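You operate a simulated robot arm through the tools that you are given. There is no shell and no other tool. Be economical: measure what you need, move in short steps, check, and stop when the job is done.

Carry out the task below with a simulated robot arm. There is one attempt and no reset: what you move stays moved.

TASK
Gauge the blue stack under the height dial and set the orange slider to its height.
Fine: leave the foot down on it.

It is judged by the outcome, as a careful person would: the job done as asked, and still so three seconds after it is handed in. It fails if anything else is knocked over, pushed out of place, dropped, spilled or broken.

THE ROBOT
A 6-joint arm with a two-finger parallel gripper, fixed in place. Base frame: the origin is at the foot of the arm, x ahead of it, y to its left, z up; the work surface is at about z = 840. Readings come in mm, rad, newtons and seconds.
With the tool pointing down near the work surface it reaches from about 240 to 640 mm from the base axis. Its first joint turns from -1.152 to 1.152 rad. Payload 2.7 kg.
The tool frame sits at the grasp point between the pads (the TCP): z along the fingers, y along the line on which they close. The tips reach 23 mm beyond it. The gripper opens to 94 mm. The fingers are 38 mm wide and 10 mm thick; the gripper's body (54 by 96 mm) begins 39 mm behind the TCP.
Orientation is told as [roll, pitch, yaw] about the base's x, y, z axes, in that order, counted from this pose: with the fingers straight down and closing along the base's y, the tool's x points along the base's -x, its y along +y and its z along -z.

THE INTERFACE
- The arm moves only by the tool send_rows. Its argument "rows" is a list of rows, each a list of 3 entries, a list of its own where there are three numbers: the shift along the base's x, y, z in units of 100 mm (1.0 is 100 mm), then the turn, a rotation vector about the base's x, y, z in units of 120 degrees (1.0 is 120 degrees), then the finger opening in mm, from 0 to 94. In form: [[[x, y, z], [rx, ry, rz], claw], ...]. A call has 1 to 8 rows; each row is the pose to reach, as a shift and turn from the pose commanded when the call began. A call with a number of a shift or a turn outside -1 to 1 is refused whole. A row lasts 0.2 s, in which the tool goes at most 50 mm and 0.15 rad; a call with a longer step from one row to the next is refused whole, and so is a gripper value outside its range. Where a pose cannot be reached the arm comes as near as it can. A force on the tool above 40 N (or 10 N above the force at the start of the call, whichever is more), or a blocked arm, ends the call early, and 0.2 s more pass. Each finger travels about 45 mm/s and halts on what it meets, pressing with about 41 N; the grip force reading is that of the motor and also rises with nothing between the fingers. The clock runs only during rows and for 0.2 s after the last one: add rows that repeat a pose to give the fingers time. It gives the time, the measured TCP pose, the force on the tool (base axes), the opening and the grip force at its end, in the units of the frame above (readings bear some noise), with the torque about the TCP (base axes, N m) and any sound that the robot's microphone picked up, and new pictures: "pictures" is both (left out), scene, wrist or none.
- Cameras (640 x 400 px; columns grow to the right, rows downward): "scene" is fixed at [78.4, -430.5, 1417.5]; the picture's right is [0.76, -0.65, 0.00], its down [-0.28, -0.33, -0.90] and it looks along [0.58, 0.68, -0.44] (base axes); focal length 323 px, centre (320, 200). "wrist" rides on the gripper at [86, 16, -75] in the tool frame; the picture's right is [-0.18, 0.98, 0.00], its down [-0.58, -0.11, -0.81] and it looks along [-0.79, -0.15, 0.59] (tool axes); focal length 243 px, centre (320, 200). There is no depth. A picture from a camera that has moved, and an enlarged one, comes with that camera's place and axes in the base frame and with its lens.
- enlarge(camera, box): a new picture of the part [left, top, right, bottom] of that camera's present view, enlarged. It takes no simulated time.
- finish_job(): hands the job in; it is judged then, once.

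Go step by step. Nothing tells you positions but the pictures and the camera data: compare them with the known pose of the tool, close in by small moves and look again before you grip or let go. The budget is 120 turns and 200 pictures, counting those below and the enlarged ones. Unless the task says otherwise, let go and move clear before handing in, and close with one line.

The tools are called after "Request:" by a JSON object that holds its "name" and its "arguments". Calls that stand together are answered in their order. send_rows: Moves the arm, as the interface text tells. Its arguments: {"type":"object","properties":{"rows":{"type":"array","items":{"type":"array"}},"pictures":{"type":"string","enum":["both","scene","wrist","none"]}},"required":["rows"]} The other tools are called the same way: enlarge (camera, box) takes an enlarged picture of a part of a camera's view; finish_job () hands the job in.

At the start:

```text
clock: 0.0
eef_pos: [342.6, -0.9, 1183.0]
ee_rot: [-0.001, 0.001, 0.0]
wrist_force: [-0.4, 0.8, -1.0]
moment: [-0.04, 0.01, 0.03]
grip_width: 94.0
gripper_force: 0.1
```

scene: 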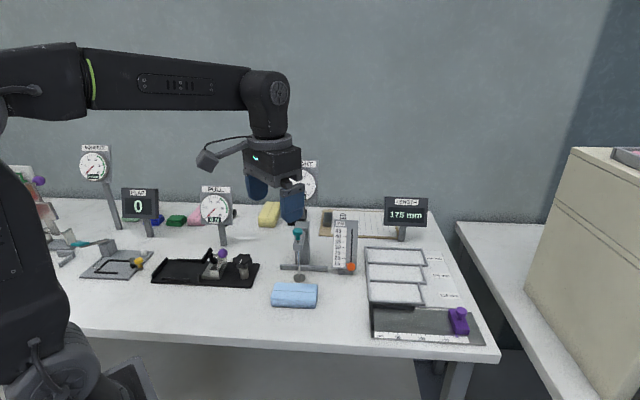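
wrist: 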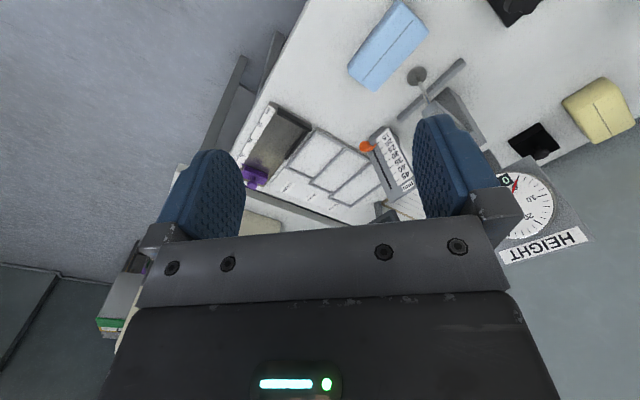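

I see a table with several instruments; the height dial with a foot and a teal knob sits near the centre, with a scale and orange slider to its right and a light-blue stack in front. I'll look closer.

Request:
{"name": "enlarge", "arguments": {"camera": "scene", "box": [240, 150, 400, 320]}}

Request:
{"name": "enlarge", "arguments": {"camera": "wrist", "box": [320, 0, 640, 270]}}

Request:
{"name": "enlarge", "arguments": {"camera": "scene", "box": [0, 140, 280, 300]}}

```text
2.35 times, centred on (320, 235) of scene
camera zoom: at [78.4, -430.5, 1417.5], right [0.76, -0.65, 0.0], down [-0.28, -0.33, -0.9], along [0.58, 0.68, -0.44], focal length 760 px, centre (320, 118)
```

zoom: 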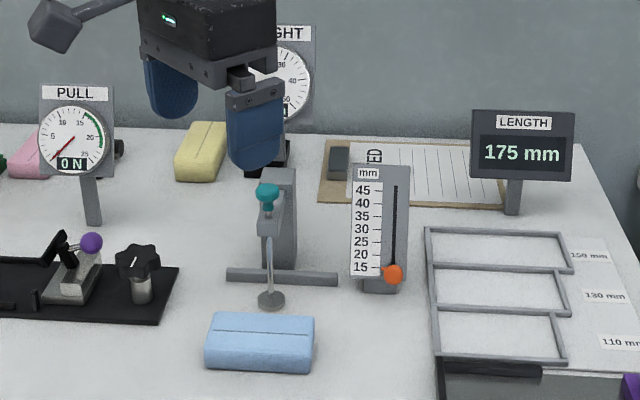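

```text
1.48 times, centred on (480, 135) of wrist
camera zoom: at [255.4, 15.0, 1256.3], right [0.18, 0.98, 0.0], down [0.58, -0.11, 0.81], along [0.79, -0.15, -0.59], focal length 359 px, centre (83, 296)
```

zoom: 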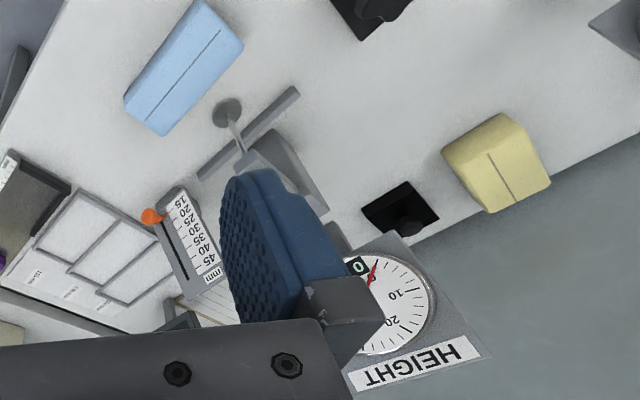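

```text
2.29 times, centred on (140, 220) of scene
camera zoom: at [78.4, -430.5, 1417.5], right [0.76, -0.65, 0.0], down [-0.28, -0.33, -0.9], along [0.58, 0.68, -0.44], focal length 738 px, centre (731, 154)
```

zoom: 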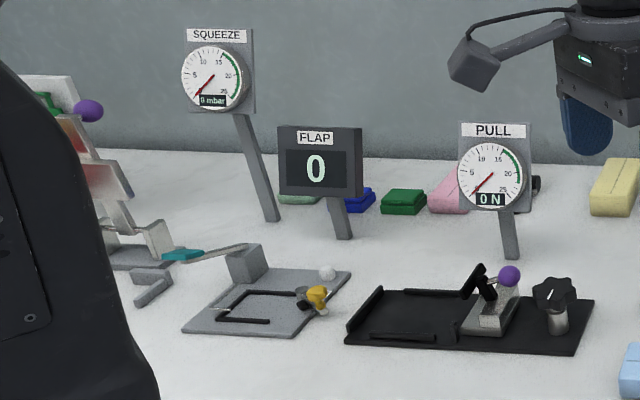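

The height gauge's foot is at about (485,135,840), its teal knob at z≈990, and the blue stack is near (424,70). I turn the wrist toward the gauge for a better look.

Request:
{"name": "send_rows", "arguments": {"rows": [[[0, 0, 0], [0, 0, 0.06], 94], [[0, 0, 0], [0, 0, 0.12], 94], [[0, 0, 0], [0, 0, 0.18], 94], [[0, 0, 0], [0, 0, 0.24], 94], [[0, 0, 0], [0, 0, 0.2865], 94]], "pictures": "wrist"}}

Request:
{"name": "enlarge", "arguments": {"camera": "wrist", "box": [240, 0, 480, 220]}}

```text
clock: 1.2
eef_pos: [342.8, -1.7, 1182.2]
ee_rot: [-0.001, 0.001, 0.602]
wrist_force: [-0.8, -0.1, 0.6]
moment: [-0.02, 0.0, 0.04]
grip_width: 93.9
gripper_force: 0.1
camera wrist: at [261.5, -36.9, 1256.1], right [-0.4, 0.91, 0.0], down [0.54, 0.24, 0.81], along [0.74, 0.33, -0.59], focal length 243 px, centre (320, 200)
```

wrist: 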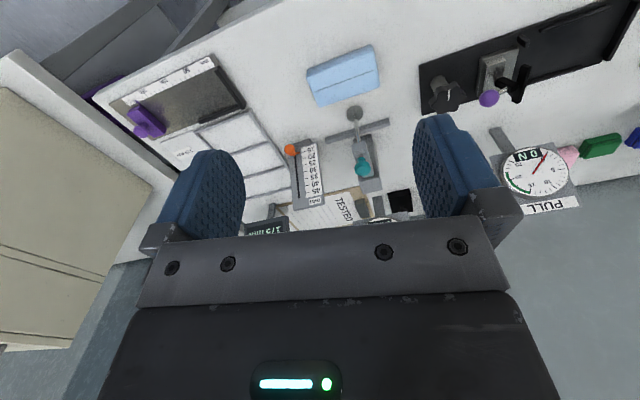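

```text
1.82 times, centred on (360, 110) of wrist
camera zoom: at [261.5, -36.9, 1256.1], right [-0.4, 0.91, 0.0], down [0.54, 0.24, 0.81], along [0.74, 0.33, -0.59], focal length 441 px, centre (247, 364)
```

zoom: 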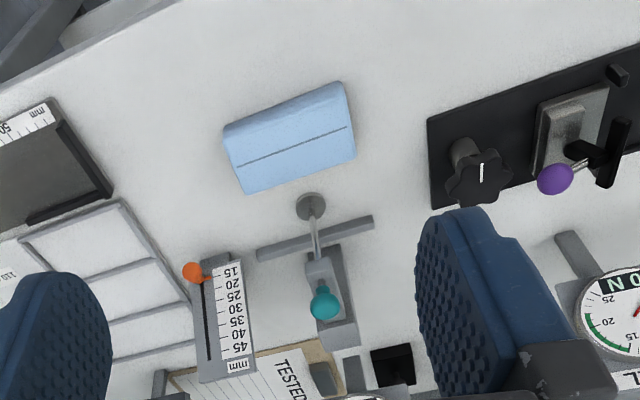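

Request:
{"name": "enlarge", "arguments": {"camera": "wrist", "box": [296, 30, 396, 192]}}

Request:
{"name": "enlarge", "arguments": {"camera": "scene", "box": [260, 215, 370, 315]}}

```text
2.47 times, centred on (346, 111) of wrist
camera zoom: at [261.5, -36.9, 1256.1], right [-0.4, 0.91, 0.0], down [0.54, 0.24, 0.81], along [0.74, 0.33, -0.59], focal length 599 px, centre (256, 420)
```

zoom: 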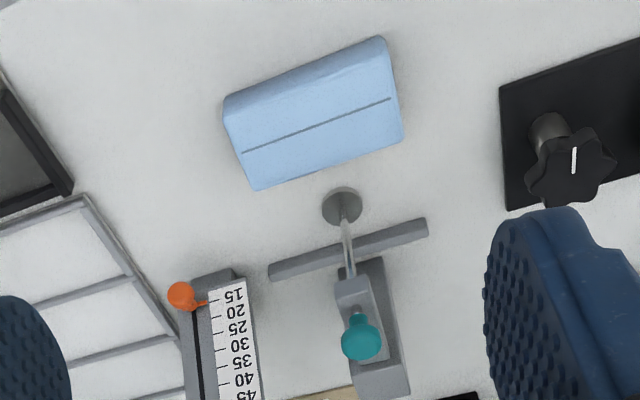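

```text
4.00 times, centred on (315, 265) of scene
camera zoom: at [78.4, -430.5, 1417.5], right [0.76, -0.65, 0.0], down [-0.28, -0.33, -0.9], along [0.58, 0.68, -0.44], focal length 1292 px, centre (340, -60)
```

zoom: 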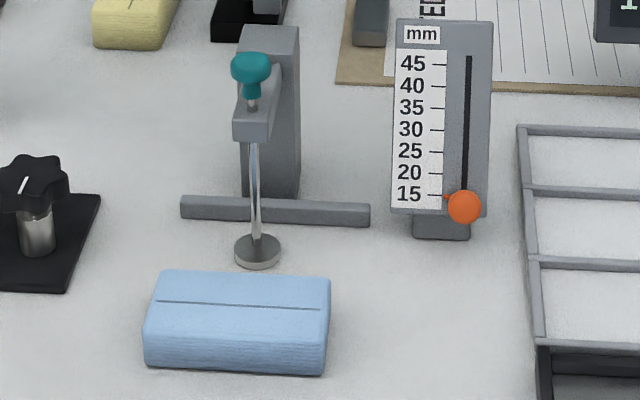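

The stack is one soft-looking block about 112×57×25 mm, centred near (430,75). The plan is to lift the knob, see whether it stays up, push the stack under and then lower the foot. First I go above the knob.

Request:
{"name": "send_rows", "arguments": {"rows": [[[0.29, 0.27, -0.15], [0, 0, 0.02], 80], [[0.58, 0.54, -0.3], [0, 0, 0.04], 70], [[0.87, 0.81, -0.45], [0, 0, 0.06], 60], [[1.0, 1.0, -0.6], [0, 0, 0.08], 60], [[1.0, 1.0, -0.9], [0, 0, 0.0875], 60]], "pictures": "none"}}

Request:
{"name": "send_rows", "arguments": {"rows": [[[0.2, 0.16, 0], [0, 0, 0], 60], [[0.43, 0.35, 0], [0, 0, 0], 60], [[0.43, 0.35, 0], [0, 0, 0], 60]], "pictures": "both"}}

Request:
{"name": "enlarge", "arguments": {"camera": "scene", "box": [240, 150, 380, 310]}}

```text
clock: 2.4
eef_pos: [442.4, 100.2, 1093.4]
ee_rot: [0.001, 0.0, 0.785]
wrist_force: [0.8, -0.4, 0.7]
moment: [0.0, 0.0, 0.0]
grip_width: 59.9
gripper_force: 0.0
```

```text
clock: 3.2
eef_pos: [485.8, 132.8, 1093.2]
ee_rot: [-0.001, 0.0, 0.783]
wrist_force: [-0.9, 0.2, 0.0]
moment: [0.02, -0.02, -0.01]
grip_width: 59.9
gripper_force: 0.1
camera wrist: at [412.5, 84.7, 1166.6], right [-0.56, 0.83, 0.0], down [0.49, 0.33, 0.81], along [0.67, 0.45, -0.59], focal length 243 px, centre (320, 200)
```

scene: 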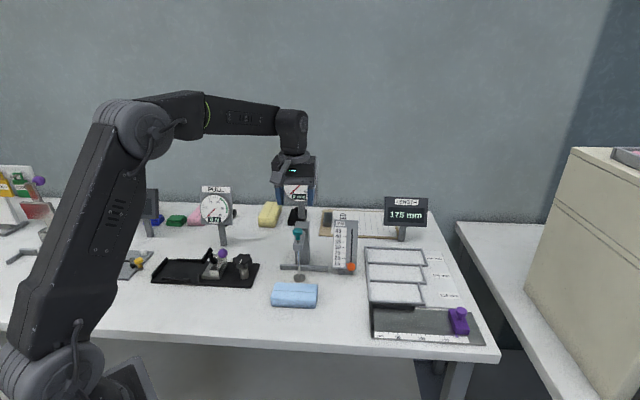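
wrist: 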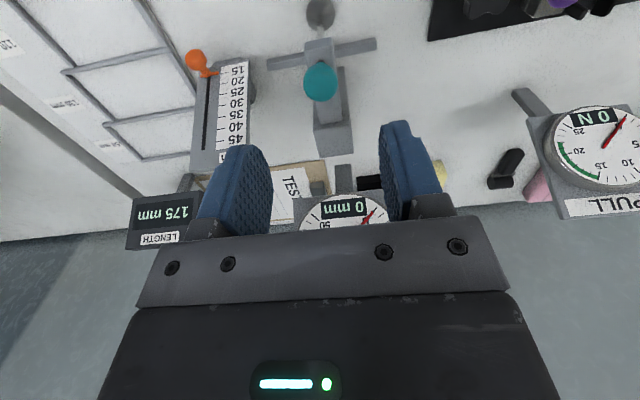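

```text
2.50 times, centred on (310, 230) of scene
camera zoom: at [78.4, -430.5, 1417.5], right [0.76, -0.65, 0.0], down [-0.28, -0.33, -0.9], along [0.58, 0.68, -0.44], focal length 807 px, centre (345, 125)
```

zoom: 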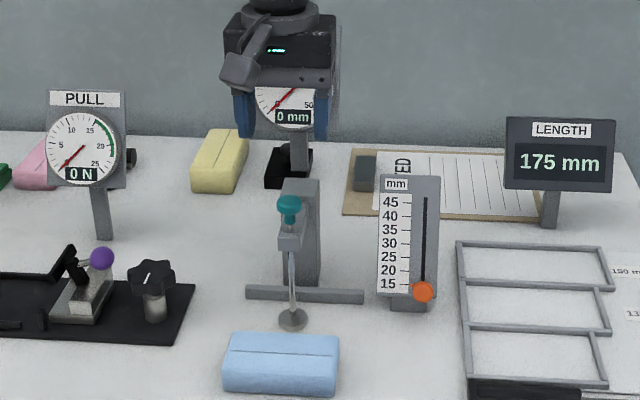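

The knob is centred under the gripper, and the gauge's dial has a digital "0 mm" readout behind it. I descend to the knob and grip its head.

Request:
{"name": "send_rows", "arguments": {"rows": [[[0.02, 0.02, -0.3], [0, 0, 0], 60], [[0.02, 0.02, -0.6], [0, 0, 0], 60], [[0.02, 0.02, -0.8], [0, 0, 0], 60], [[0.02, 0.02, -0.88], [0, 0, 0], 60], [[0.02, 0.02, -0.88], [0, 0, 0], 60]], "pictures": "both"}}

Request:
{"name": "enlarge", "arguments": {"camera": "scene", "box": [260, 180, 360, 300]}}

```text
clock: 4.4
eef_pos: [487.3, 133.8, 1004.6]
ee_rot: [0.0, -0.001, 0.784]
wrist_force: [0.8, -0.4, 0.4]
moment: [-0.02, 0.0, 0.0]
grip_width: 59.8
gripper_force: 0.1
camera wrist: at [415.0, 86.1, 1077.9], right [-0.56, 0.83, 0.0], down [0.49, 0.33, 0.81], along [0.67, 0.45, -0.59], focal length 243 px, centre (320, 200)
```

scene: 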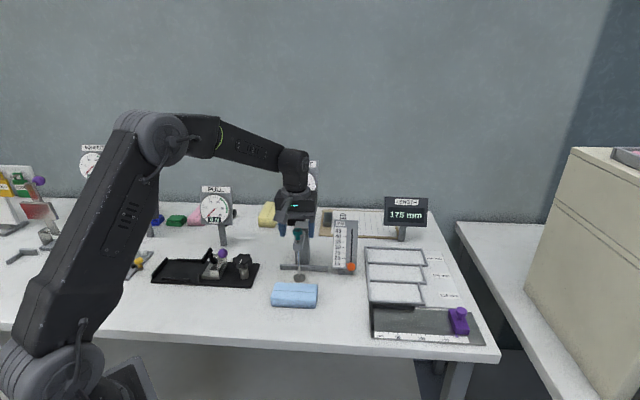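
wrist: 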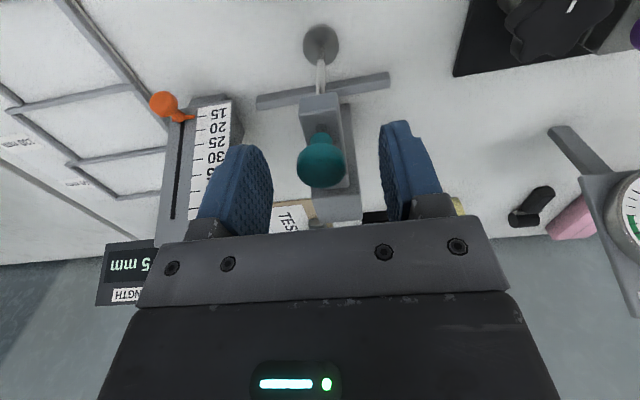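

```text
3.33 times, centred on (310, 240) of scene
camera zoom: at [78.4, -430.5, 1417.5], right [0.76, -0.65, 0.0], down [-0.28, -0.33, -0.9], along [0.58, 0.68, -0.44], focal length 1076 px, centre (353, 67)
```

zoom: 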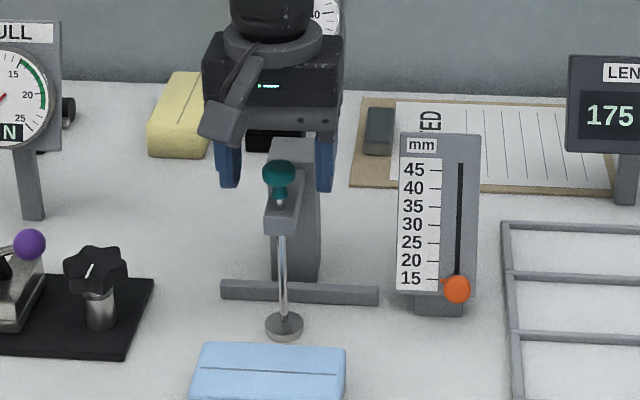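

The knob head sits between the fingertips. I close on it.

Request:
{"name": "send_rows", "arguments": {"rows": [[[0, 0, -0.03], [0, 0, 0], 40], [[0, 0, -0.03], [0, 0, 0], 20], [[0, 0, -0.03], [0, 0, 0], 15], [[0, 0, -0.03], [0, 0, 0], 15]], "pictures": "wrist"}}

```text
clock: 5.4
eef_pos: [488.5, 135.7, 1001.9]
ee_rot: [0.001, 0.0, 0.785]
wrist_force: [2.8, -2.3, -0.7]
moment: [0.03, -0.09, 0.0]
grip_width: 25.2
gripper_force: 44.8
camera wrist: at [414.7, 85.8, 1075.8], right [-0.56, 0.83, 0.0], down [0.49, 0.33, 0.81], along [0.67, 0.45, -0.59], focal length 243 px, centre (320, 200)
```

wrist: 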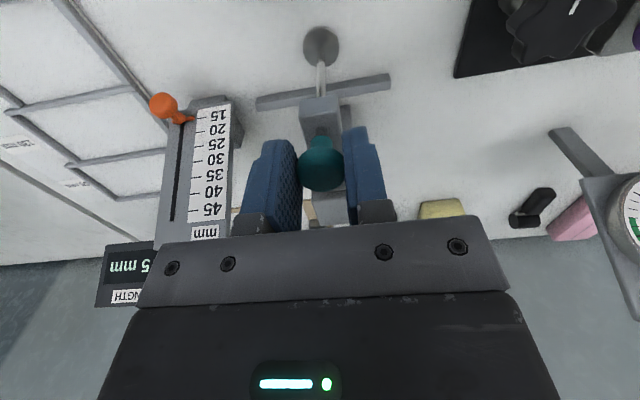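

Gripped at 25 mm. I lift gently by 50 mm.

Request:
{"name": "send_rows", "arguments": {"rows": [[[0, 0, 0.05], [0, 0, 0], 15], [[0, 0, 0.15], [0, 0, 0], 15], [[0, 0, 0.27], [0, 0, 0], 15], [[0, 0, 0.39], [0, 0, 0], 15], [[0, 0, 0.47], [0, 0, 0], 15], [[0, 0, 0.47], [0, 0, 0], 15]], "pictures": "both"}}

Request:
{"name": "enlarge", "arguments": {"camera": "scene", "box": [260, 140, 360, 300]}}

```text
clock: 6.8
eef_pos: [488.1, 135.0, 1049.6]
ee_rot: [-0.003, 0.001, 0.782]
wrist_force: [14.3, -10.2, -0.9]
moment: [-0.09, -0.15, -0.12]
grip_width: 25.0
gripper_force: 45.8
camera wrist: at [414.5, 85.9, 1123.4], right [-0.56, 0.83, 0.0], down [0.49, 0.33, 0.81], along [0.67, 0.45, -0.59], focal length 243 px, centre (320, 200)
```

scene: 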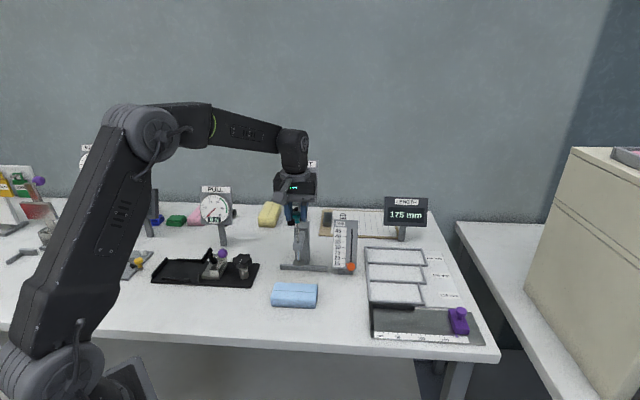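
wrist: 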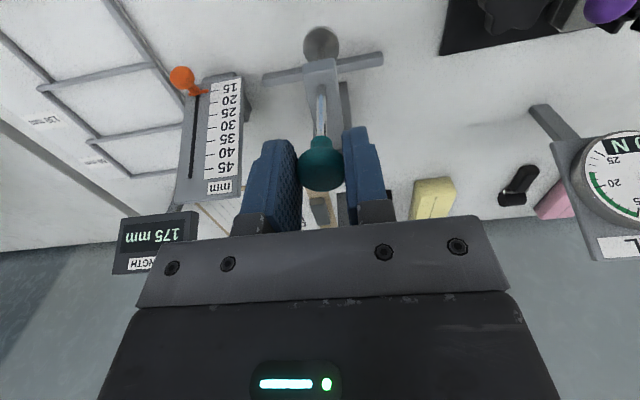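

```text
2.50 times, centred on (310, 220) of scene
camera zoom: at [78.9, -430.8, 1417.3], right [0.76, -0.65, 0.0], down [-0.28, -0.33, -0.9], along [0.58, 0.68, -0.44], focal length 807 px, centre (345, 150)
```

zoom: 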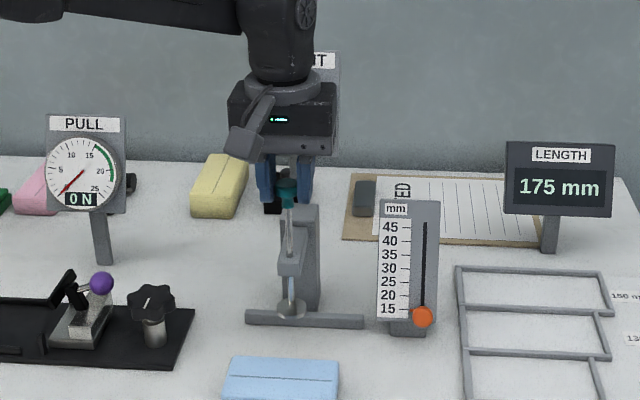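

The foot is lifted and the force is light. Before relying on it, I lower it to about 4 mm and release there to see whether it holds or drops.

Request:
{"name": "send_rows", "arguments": {"rows": [[[0.01, -0.01, -0.12], [0, 0, 0], 15], [[0.01, -0.01, -0.25], [0, 0, 0], 15], [[0.01, -0.01, -0.37], [0, 0, 0], 15], [[0.01, -0.01, -0.43], [0, 0, 0], 15], [[0.01, -0.01, -0.43], [0, 0, 0], 15]], "pictures": "none"}}

Request:
{"name": "send_rows", "arguments": {"rows": [[[0, 0, 0], [0, 0, 0], 30], [[0, 0, 0], [0, 0, 0], 45], [[0, 0, 0], [0, 0, 0], 60]], "pictures": "both"}}

Request:
{"name": "enlarge", "arguments": {"camera": "scene", "box": [260, 180, 360, 300]}}

```text
clock: 8.0
eef_pos: [487.6, 135.0, 1005.6]
ee_rot: [0.0, 0.0, 0.784]
wrist_force: [0.8, 0.5, -0.6]
moment: [0.13, -0.19, 0.05]
grip_width: 25.0
gripper_force: 44.9
```

```text
clock: 8.8
eef_pos: [487.5, 133.8, 1005.7]
ee_rot: [0.0, 0.001, 0.784]
wrist_force: [0.3, -0.6, -0.2]
moment: [-0.02, 0.02, -0.02]
grip_width: 60.2
gripper_force: 0.1
camera wrist: at [415.2, 85.2, 1079.6], right [-0.56, 0.83, 0.0], down [0.49, 0.33, 0.81], along [0.67, 0.45, -0.59], focal length 243 px, centre (320, 200)
```

scene: 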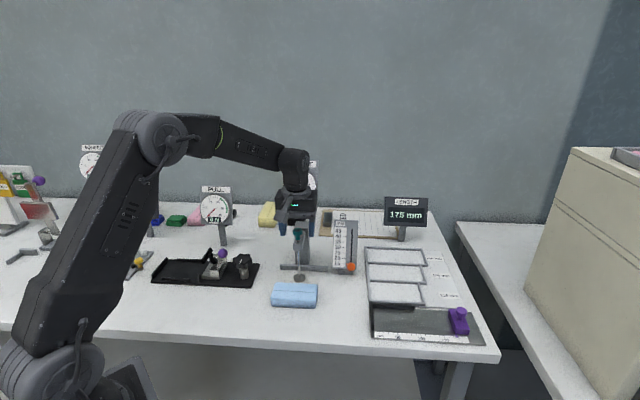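
wrist: 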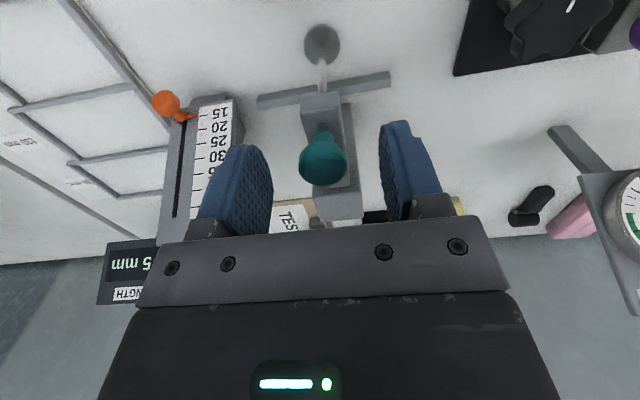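

```text
3.33 times, centred on (310, 240) of scene
camera zoom: at [78.4, -430.5, 1417.5], right [0.76, -0.65, 0.0], down [-0.28, -0.33, -0.9], along [0.58, 0.68, -0.44], focal length 1076 px, centre (353, 67)
```

zoom: 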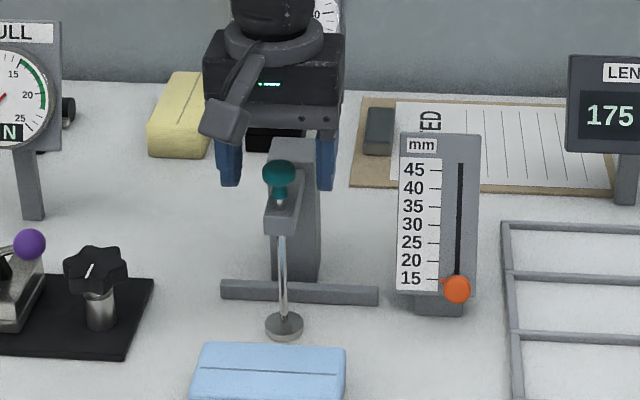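

It seems to have settled back, but 4 mm is hard to judge. I repeat the test from about 14 mm.

Request:
{"name": "send_rows", "arguments": {"rows": [[[0, 0, -0.05], [0, 0, 0], 45], [[0, 0, -0.05], [0, 0, 0], 25], [[0, 0, -0.05], [0, 0, 0], 15], [[0, 0, -0.05], [0, 0, 0], 15], [[0, 0, 0.03], [0, 0, 0], 15], [[0, 0, 0.1], [0, 0, 0], 15], [[0, 0, 0.1], [0, 0, 0], 15]], "pictures": "scene"}}

Request:
{"name": "enlarge", "arguments": {"camera": "scene", "box": [260, 180, 360, 300]}}

Request:
{"name": "send_rows", "arguments": {"rows": [[[0, 0, 0], [0, 0, 0], 30], [[0, 0, 0], [0, 0, 0], 40]], "pictures": "scene"}}

Request:
{"name": "enlarge", "arguments": {"camera": "scene", "box": [260, 180, 360, 300]}}

```text
clock: 10.4
eef_pos: [487.3, 133.7, 1015.6]
ee_rot: [0.0, 0.002, 0.785]
wrist_force: [-4.6, 1.0, -0.6]
moment: [-0.18, 0.4, 0.0]
grip_width: 25.4
gripper_force: 45.1
```

scene: 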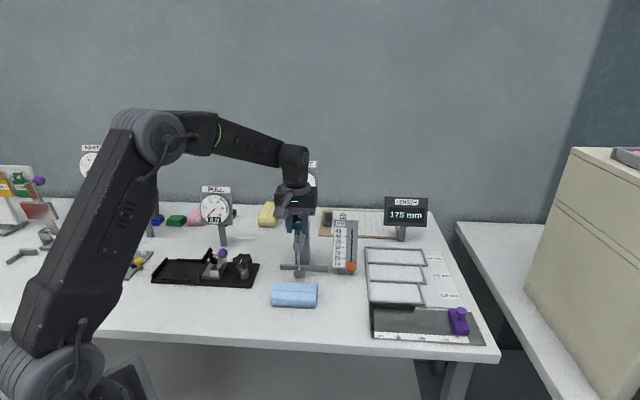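

```text
3.33 times, centred on (310, 240) of scene
camera zoom: at [78.3, -430.4, 1417.5], right [0.76, -0.65, 0.0], down [-0.28, -0.33, -0.9], along [0.58, 0.68, -0.44], focal length 1076 px, centre (353, 67)
```

zoom: 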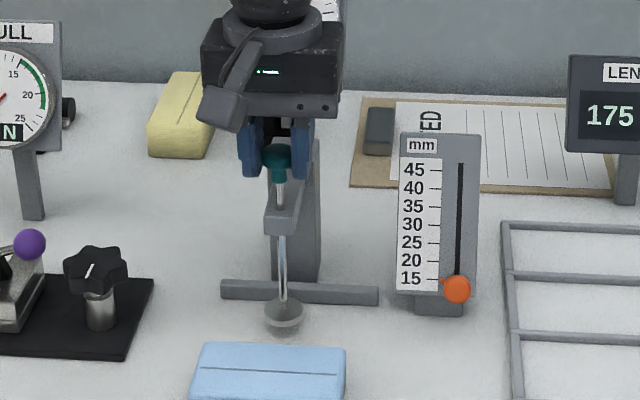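

```text
clock: 11.0
eef_pos: [487.0, 134.2, 1015.7]
ee_rot: [0.001, 0.0, 0.784]
wrist_force: [0.7, -0.7, -0.6]
moment: [0.02, 0.02, 0.02]
grip_width: 39.9
gripper_force: 0.0
```

scene: 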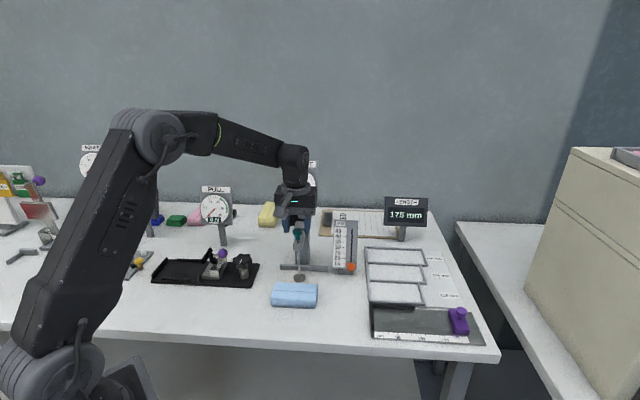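

```text
3.33 times, centred on (310, 240) of scene
camera zoom: at [78.4, -430.5, 1417.5], right [0.76, -0.65, 0.0], down [-0.28, -0.33, -0.9], along [0.58, 0.68, -0.44], focal length 1076 px, centre (353, 67)
```

zoom: 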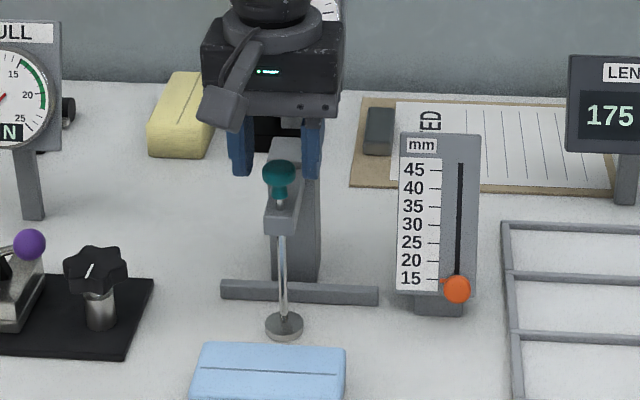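

It falls freely. There may be a catch at the top of the travel, so I lift until it stops and watch the force.

Request:
{"name": "send_rows", "arguments": {"rows": [[[0, 0, -0.14], [0, 0, 0], 40], [[0, 0, -0.14], [0, 0, 0], 25], [[0, 0, -0.14], [0, 0, 0], 15], [[0, 0, -0.14], [0, 0, 0], 15], [[0, 0, 0.05], [0, 0, 0], 15], [[0, 0, 0.2], [0, 0, 0], 15], [[0, 0, 0.36], [0, 0, 0], 15], [[0, 0, 0.36], [0, 0, 0], 15]], "pictures": "none"}}

Request:
{"name": "send_rows", "arguments": {"rows": [[[0, 0, 0.03], [0, 0, 0], 15], [[0, 0, 0.06], [0, 0, 0], 15], [[0, 0, 0.09], [0, 0, 0], 15], [[0, 0, 0.12], [0, 0, 0], 15], [[0, 0, 0.15], [0, 0, 0], 15], [[0, 0, 0.18], [0, 0, 0], 15], [[0, 0, 0.21], [0, 0, 0], 15], [[0, 0, 0.24], [0, 0, 0], 15]], "pictures": "scene"}}

Request:
{"name": "enlarge", "arguments": {"camera": "scene", "box": [260, 160, 360, 300]}}

```text
clock: 12.8
eef_pos: [488.6, 134.3, 1051.5]
ee_rot: [0.001, 0.001, 0.785]
wrist_force: [-14.0, 6.1, -0.4]
moment: [-0.05, 0.33, 0.03]
grip_width: 25.1
gripper_force: 44.8
```

```text
clock: 13.9
eef_pos: [488.9, 133.8, 1059.1]
ee_rot: [0.006, 0.007, 0.781]
wrist_force: [7.2, 3.1, -7.4]
moment: [-0.31, 0.06, -0.04]
grip_width: 24.9
gripper_force: 45.1
stopped in row 5: the force on the tool passed its limit at 42 N (the readings are from after the stop); the commanded pose is now the measured one
```

scene: 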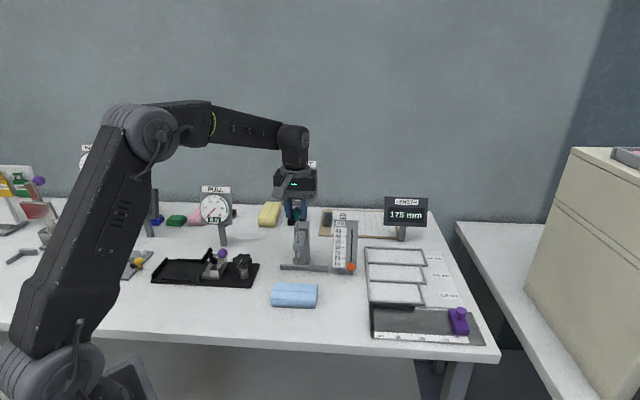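

```text
2.86 times, centred on (310, 230) of scene
camera zoom: at [78.8, -430.3, 1417.5], right [0.76, -0.65, 0.0], down [-0.28, -0.33, -0.9], along [0.58, 0.68, -0.44], focal length 922 px, centre (349, 114)
```

zoom: 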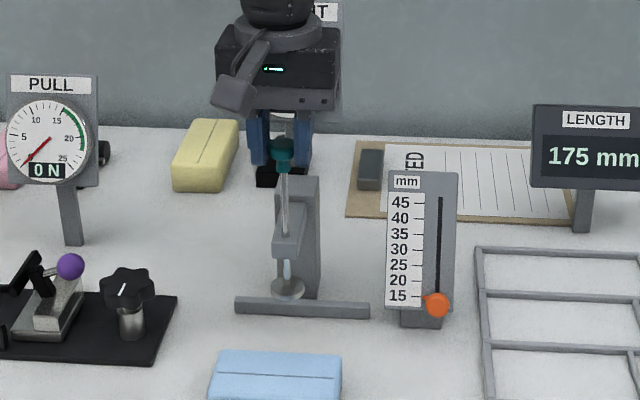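

The top stop is at about +58 mm. I release here to see whether it catches.

Request:
{"name": "send_rows", "arguments": {"rows": [[[0, 0, 0], [0, 0, 0], 28], [[0, 0, 0], [0, 0, 0], 36], [[0, 0, 0], [0, 0, 0], 44], [[0, 0, 0], [0, 0, 0], 44]], "pictures": "scene"}}

Request:
{"name": "enlarge", "arguments": {"camera": "scene", "box": [260, 160, 360, 300]}}

```text
clock: 14.9
eef_pos: [487.8, 133.9, 1058.6]
ee_rot: [0.007, 0.008, 0.781]
wrist_force: [-0.9, 0.8, 1.1]
moment: [-0.03, 0.01, -0.02]
grip_width: 43.7
gripper_force: 0.0
```

scene: 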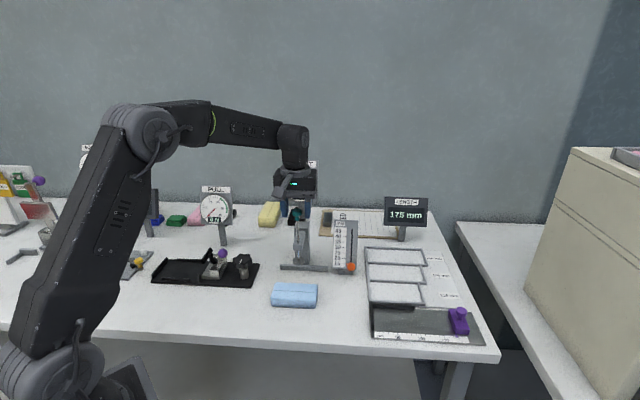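

```text
2.86 times, centred on (310, 230) of scene
camera zoom: at [78.4, -430.5, 1417.5], right [0.76, -0.65, 0.0], down [-0.28, -0.33, -0.9], along [0.58, 0.68, -0.44], focal length 922 px, centre (349, 114)
```

zoom: 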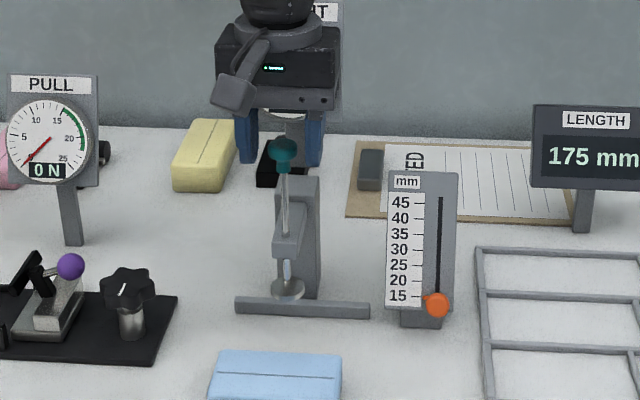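

It catches at the top and the foot stays up. Next I rise clear and go to a staging point behind the stack, then push it under with the two fingertips.

Request:
{"name": "send_rows", "arguments": {"rows": [[[0, 0, 0.2], [0, 0, 0], 60], [[0, 0, 0.45], [0, 0, 0], 60], [[0, 0, 0.7], [-0.0033, -0.0038, 0.002], 60], [[-0.3, -0.3, 0.7], [-0.0033, -0.0038, 0.002], 60], [[-0.6, -0.6, 0.7], [-0.0033, -0.0038, 0.002], 60], [[-0.9, -0.9, 0.7], [-0.0033, -0.0038, 0.002], 60], [[-1.0, -1.0, 0.4], [-0.0033, -0.0038, 0.002], 60], [[-1.0, -1.0, 0.0], [-0.0033, -0.0038, 0.002], 60]], "pictures": "both"}}

Request:
{"name": "enlarge", "arguments": {"camera": "scene", "box": [260, 160, 360, 300]}}

```text
clock: 16.7
eef_pos: [387.6, 34.9, 1059.7]
ee_rot: [-0.006, 0.007, 0.785]
wrist_force: [-0.4, 0.8, 0.8]
moment: [-0.02, -0.01, 0.0]
grip_width: 60.0
gripper_force: 0.0
camera wrist: at [313.5, -14.3, 1134.8], right [-0.57, 0.82, -0.01], down [0.49, 0.34, 0.8], along [0.66, 0.45, -0.6], focal length 243 px, centre (320, 200)
```

scene: 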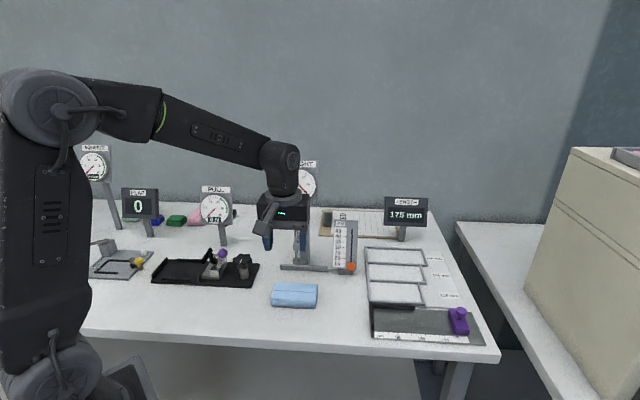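
wrist: 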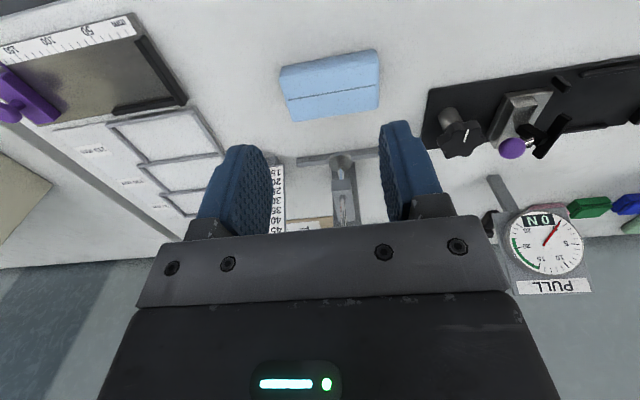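

```text
2.86 times, centred on (310, 230) of scene
camera zoom: at [78.4, -430.5, 1417.5], right [0.76, -0.65, 0.0], down [-0.28, -0.33, -0.9], along [0.58, 0.68, -0.44], focal length 922 px, centre (349, 114)
```

zoom: 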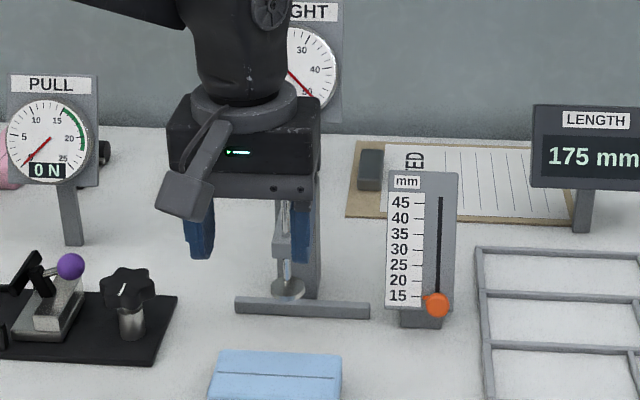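

The stack is centred near (432,80), laterally in line with the foot. I descend behind it.

Request:
{"name": "send_rows", "arguments": {"rows": [[[-0.03, -0.03, -0.4], [0.0044, -0.0003, 0], 60], [[-0.06, -0.06, -0.8], [0.0044, -0.0003, 0], 60], [[-0.06, -0.06, -1.0], [0.0044, -0.0003, 0], 60]], "pictures": "none"}}

Request:
{"name": "send_rows", "arguments": {"rows": [[[0, 0, -0.3], [0, 0, 0], 60], [[0, 0, -0.6], [0, 0, 0], 60], [[0, 0, -0.8], [0, 0, 0], 60], [[0, 0, -0.89], [0, 0, 0], 60], [[0, 0, -0.89], [0, 0, 0], 60]], "pictures": "both"}}

Request:
{"name": "enlarge", "arguments": {"camera": "scene", "box": [240, 180, 360, 330]}}

```text
clock: 17.5
eef_pos: [382.1, 27.0, 960.8]
ee_rot: [0.001, 0.001, 0.788]
wrist_force: [-0.2, 0.5, 0.3]
moment: [0.0, 0.01, 0.0]
grip_width: 59.9
gripper_force: 0.0
```

```text
clock: 18.7
eef_pos: [382.2, 28.6, 871.1]
ee_rot: [0.001, 0.0, 0.787]
wrist_force: [0.5, -0.8, -0.2]
moment: [0.06, 0.0, -0.01]
grip_width: 59.9
gripper_force: 0.0
camera wrist: at [307.9, -20.2, 944.0], right [-0.57, 0.82, 0.0], down [0.49, 0.33, 0.81], along [0.66, 0.46, -0.59], focal length 243 px, centre (320, 200)
```

scene: 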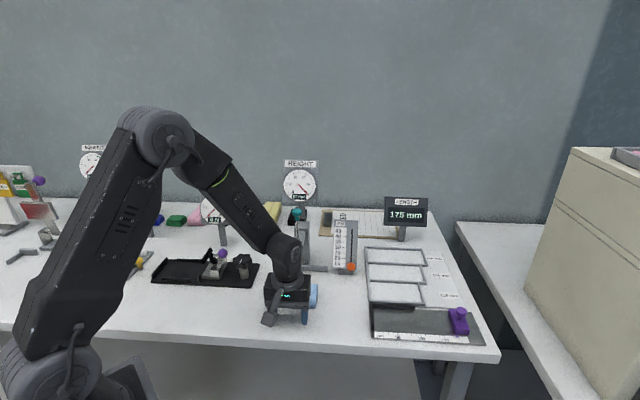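
wrist: 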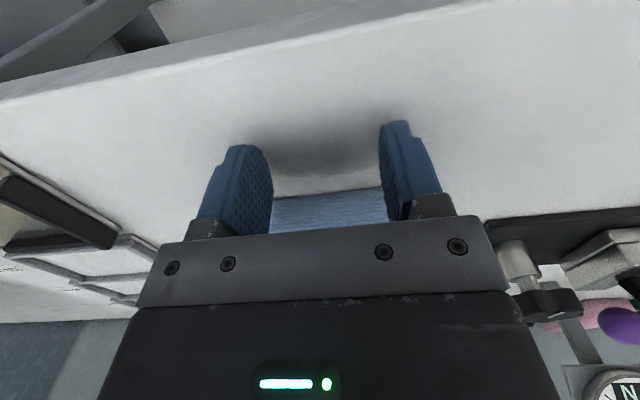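

```text
2.67 times, centred on (300, 255) of scene
camera zoom: at [78.4, -430.5, 1417.5], right [0.76, -0.65, 0.0], down [-0.28, -0.33, -0.9], along [0.58, 0.68, -0.44], focal length 861 px, centre (373, 53)
```

zoom: 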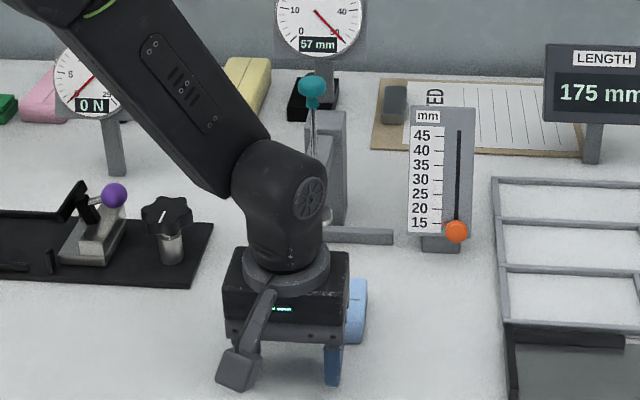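

The dial shows 57 mm raised, and the fingers are just behind the stack. I begin a slow push along (+x,+y).

Request:
{"name": "send_rows", "arguments": {"rows": [[[0.05, 0.05, 0], [0, 0, 0], 60], [[0.1, 0.1, 0], [0, 0, 0], 60], [[0.15, 0.15, 0], [0, 0, 0], 60], [[0.2, 0.2, 0], [0, 0, 0], 60], [[0.25, 0.25, 0], [0, 0, 0], 60], [[0.3, 0.3, 0], [0, 0, 0], 60], [[0.35, 0.35, 0], [0, 0, 0], 60], [[0.35, 0.35, 0], [0, 0, 0], 60]], "pictures": "both"}}

Request:
{"name": "enlarge", "arguments": {"camera": "scene", "box": [240, 180, 360, 330]}}

```text
clock: 20.5
eef_pos: [417.6, 64.3, 871.1]
ee_rot: [0.001, -0.001, 0.787]
wrist_force: [0.0, 0.6, 0.7]
moment: [0.02, -0.03, 0.02]
grip_width: 60.1
gripper_force: 0.2
camera wrist: at [343.7, 14.4, 944.7], right [-0.57, 0.82, 0.0], down [0.49, 0.33, 0.81], along [0.66, 0.46, -0.59], focal length 243 px, centre (320, 200)
```

scene: 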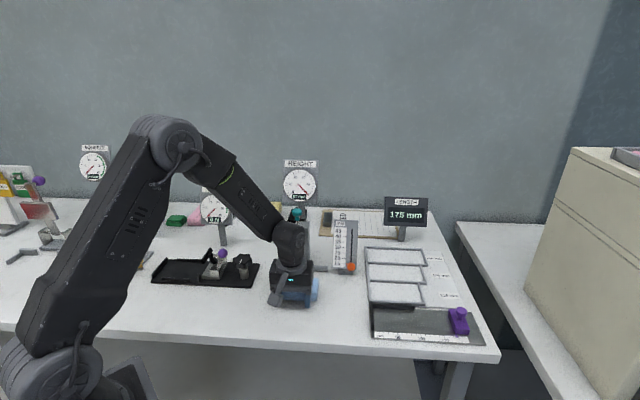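
wrist: 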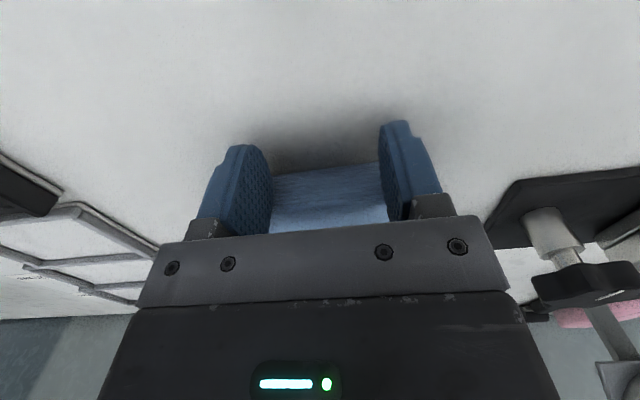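

```text
2.67 times, centred on (300, 255) of scene
camera zoom: at [78.4, -430.5, 1417.5], right [0.76, -0.65, 0.0], down [-0.28, -0.33, -0.9], along [0.58, 0.68, -0.44], focal length 861 px, centre (373, 53)
```

zoom: 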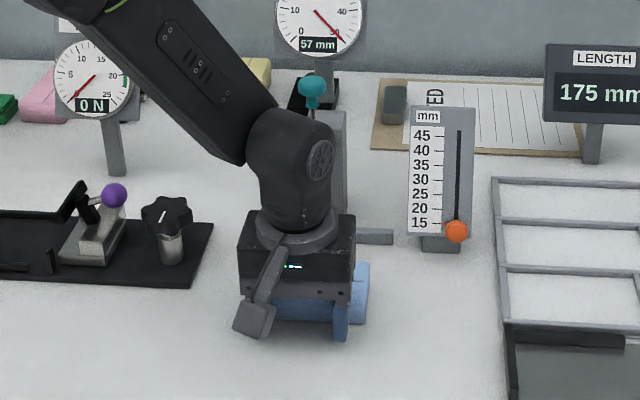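

The fingers are in contact and the stack is moving squarely. I push the remaining ~44 mm slowly.

Request:
{"name": "send_rows", "arguments": {"rows": [[[0.05, 0.05, 0], [0, 0, 0], 60], [[0.1, 0.1, 0], [0, 0, 0], 60], [[0.15, 0.15, 0], [0, 0, 0], 60], [[0.2, 0.2, 0], [0, 0, 0], 60], [[0.25, 0.25, 0], [0, 0, 0], 60], [[0.28, 0.28, 0], [0, 0, 0], 60], [[0.31, 0.31, 0], [0, 0, 0], 60], [[0.31, 0.31, 0], [0, 0, 0], 60]], "pictures": "both"}}

Request:
{"name": "enlarge", "arguments": {"camera": "scene", "box": [240, 180, 360, 330]}}

```text
clock: 22.3
eef_pos: [448.1, 95.1, 870.4]
ee_rot: [0.002, 0.0, 0.787]
wrist_force: [0.1, 0.6, 0.6]
moment: [0.0, 0.04, 0.0]
grip_width: 60.0
gripper_force: 0.0
camera wrist: at [374.4, 45.3, 943.5], right [-0.57, 0.82, 0.0], down [0.49, 0.33, 0.81], along [0.66, 0.46, -0.59], focal length 243 px, centre (320, 200)
```

scene: 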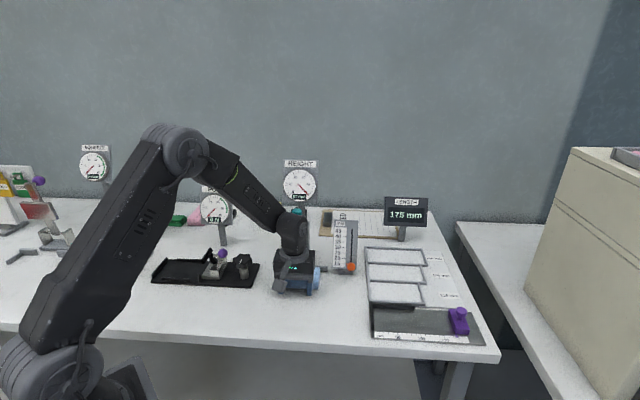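
wrist: 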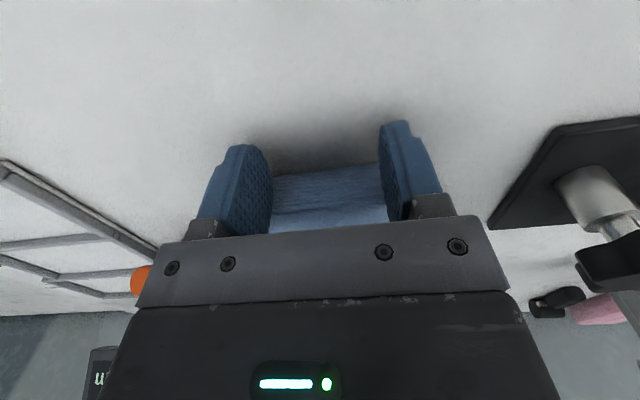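

```text
2.67 times, centred on (300, 255) of scene
camera zoom: at [78.4, -430.5, 1417.5], right [0.76, -0.65, 0.0], down [-0.28, -0.33, -0.9], along [0.58, 0.68, -0.44], focal length 861 px, centre (373, 53)
```

zoom: 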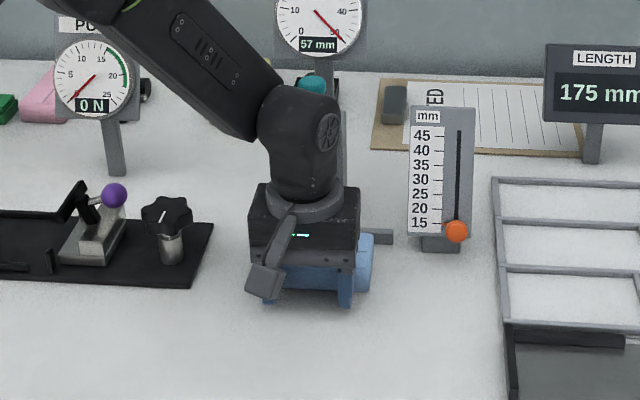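

The stack should now be under the raised foot. I back away, rise and check.

Request:
{"name": "send_rows", "arguments": {"rows": [[[-0.15, -0.15, 0], [0, 0, 0], 60], [[-0.4, -0.4, 0], [0, 0, 0], 60], [[-0.65, -0.65, 0.1], [0, 0, 0], 60], [[-0.75, -0.75, 0.5], [0, 0, 0], 60], [[-0.75, -0.75, 0.99], [0, 0, 0], 60]], "pictures": "none"}}

Request:
{"name": "send_rows", "arguments": {"rows": [[[0, 0, 0.45], [0, 0, 0], 60], [[0, 0, 0.9], [0, 0, 0], 60], [[0, 0, 1.0], [0, 0, 0], 60]], "pictures": "both"}}

Request:
{"name": "enlarge", "arguments": {"camera": "scene", "box": [260, 180, 360, 300]}}

Request:
{"name": "enlarge", "arguments": {"camera": "wrist", "box": [240, 50, 440, 220]}}

```text
clock: 23.5
eef_pos: [370.3, 18.9, 970.7]
ee_rot: [0.002, 0.001, 0.786]
wrist_force: [-0.2, 0.4, -0.8]
moment: [0.03, -0.02, 0.0]
grip_width: 59.9
gripper_force: 0.1
```

```text
clock: 24.3
eef_pos: [371.1, 19.5, 1069.0]
ee_rot: [0.002, -0.002, 0.788]
wrist_force: [0.3, -0.4, -0.9]
moment: [-0.01, 0.01, 0.06]
grip_width: 60.1
gripper_force: 0.0
camera wrist: at [298.5, -29.7, 1143.1], right [-0.57, 0.82, 0.0], down [0.49, 0.33, 0.81], along [0.66, 0.46, -0.59], focal length 243 px, centre (320, 200)
```

scene: 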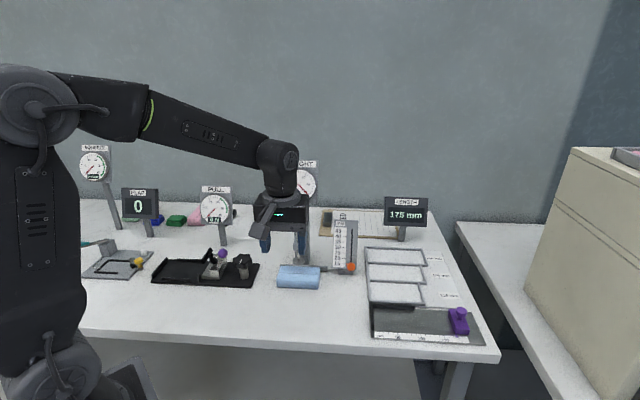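
wrist: 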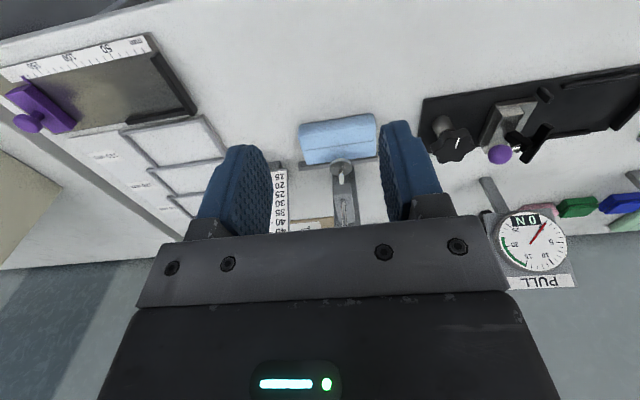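

```text
3.33 times, centred on (310, 240) of scene
camera zoom: at [78.4, -430.5, 1417.5], right [0.76, -0.65, 0.0], down [-0.28, -0.33, -0.9], along [0.58, 0.68, -0.44], focal length 1076 px, centre (353, 67)
```

zoom: 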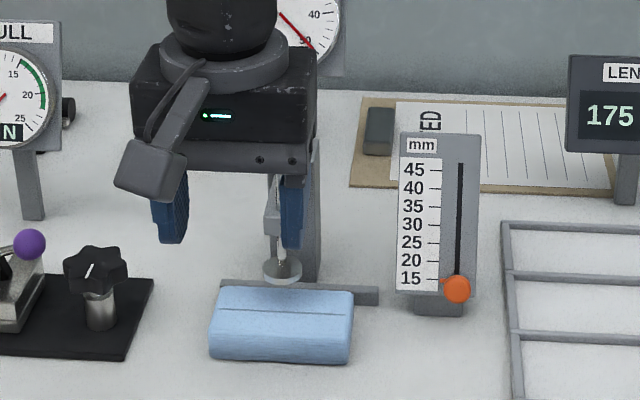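

```text
2.35 times, centred on (340, 135) of wrist
camera zoom: at [298.5, -29.7, 1143.1], right [-0.57, 0.82, 0.0], down [0.49, 0.33, 0.81], along [0.66, 0.46, -0.59], focal length 571 px, centre (273, 353)
```

zoom: 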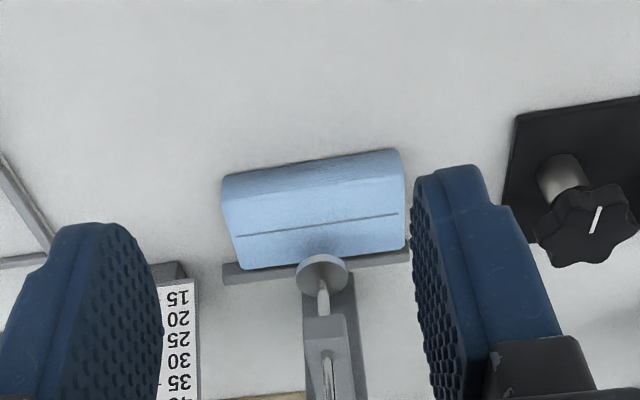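

The stack is squarely under the foot, with the foot projected to land near the centre line. I return to the knob from above.

Request:
{"name": "send_rows", "arguments": {"rows": [[[0.0, 0.0, 0.4], [0, 0, 0], 60], [[0.1, 0.1, 0.75], [0, 0, 0], 60], [[0.4, 0.4, 0.75], [0, 0, 0], 60], [[0.7, 0.7, 0.75], [0, 0, 0], 60], [[1.0, 0.98, 0.75], [0, 0, 0], 60], [[1.0, 0.98, 0.75], [0, 0, 0], 60]], "pictures": "none"}}

Request:
{"name": "send_rows", "arguments": {"rows": [[[0.165, 0.165, 0], [0, 0, 0], 60], [[0.165, 0.165, -0.4], [0, 0, 0], 60], [[0.165, 0.165, -0.7], [0, 0, 0], 60], [[0.165, 0.165, -0.84], [0, 0, 0], 60], [[0.165, 0.165, -0.84], [0, 0, 0], 60]], "pictures": "both"}}

Request:
{"name": "enlarge", "arguments": {"camera": "scene", "box": [260, 160, 360, 300]}}

```text
clock: 25.7
eef_pos: [472.0, 118.6, 1145.1]
ee_rot: [0.002, -0.001, 0.786]
wrist_force: [0.1, 0.2, -0.3]
moment: [0.0, 0.02, -0.01]
grip_width: 60.2
gripper_force: 0.1
```

```text
clock: 26.9
eef_pos: [488.3, 133.9, 1061.6]
ee_rot: [0.001, 0.0, 0.788]
wrist_force: [0.2, 0.2, -0.1]
moment: [-0.01, -0.01, 0.01]
grip_width: 59.8
gripper_force: 0.1
camera wrist: at [415.3, 85.1, 1134.4], right [-0.57, 0.82, 0.0], down [0.49, 0.33, 0.81], along [0.66, 0.46, -0.59], focal length 243 px, centre (320, 200)
```

scene: 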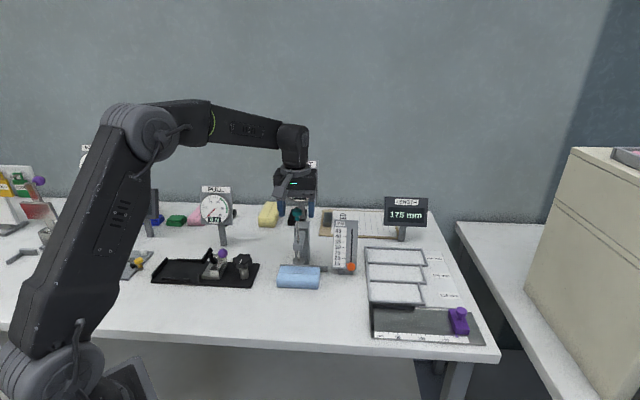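
wrist: 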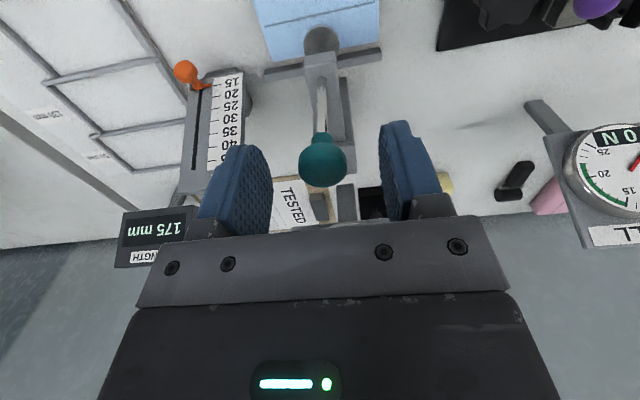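

```text
2.86 times, centred on (310, 230) of scene
camera zoom: at [78.4, -430.5, 1417.5], right [0.76, -0.65, 0.0], down [-0.28, -0.33, -0.9], along [0.58, 0.68, -0.44], focal length 922 px, centre (349, 114)
```

zoom: 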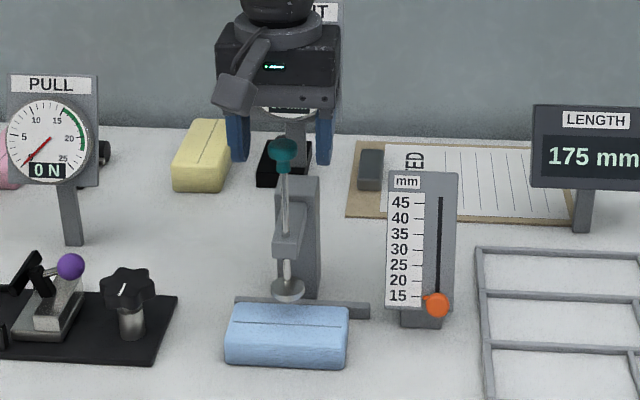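

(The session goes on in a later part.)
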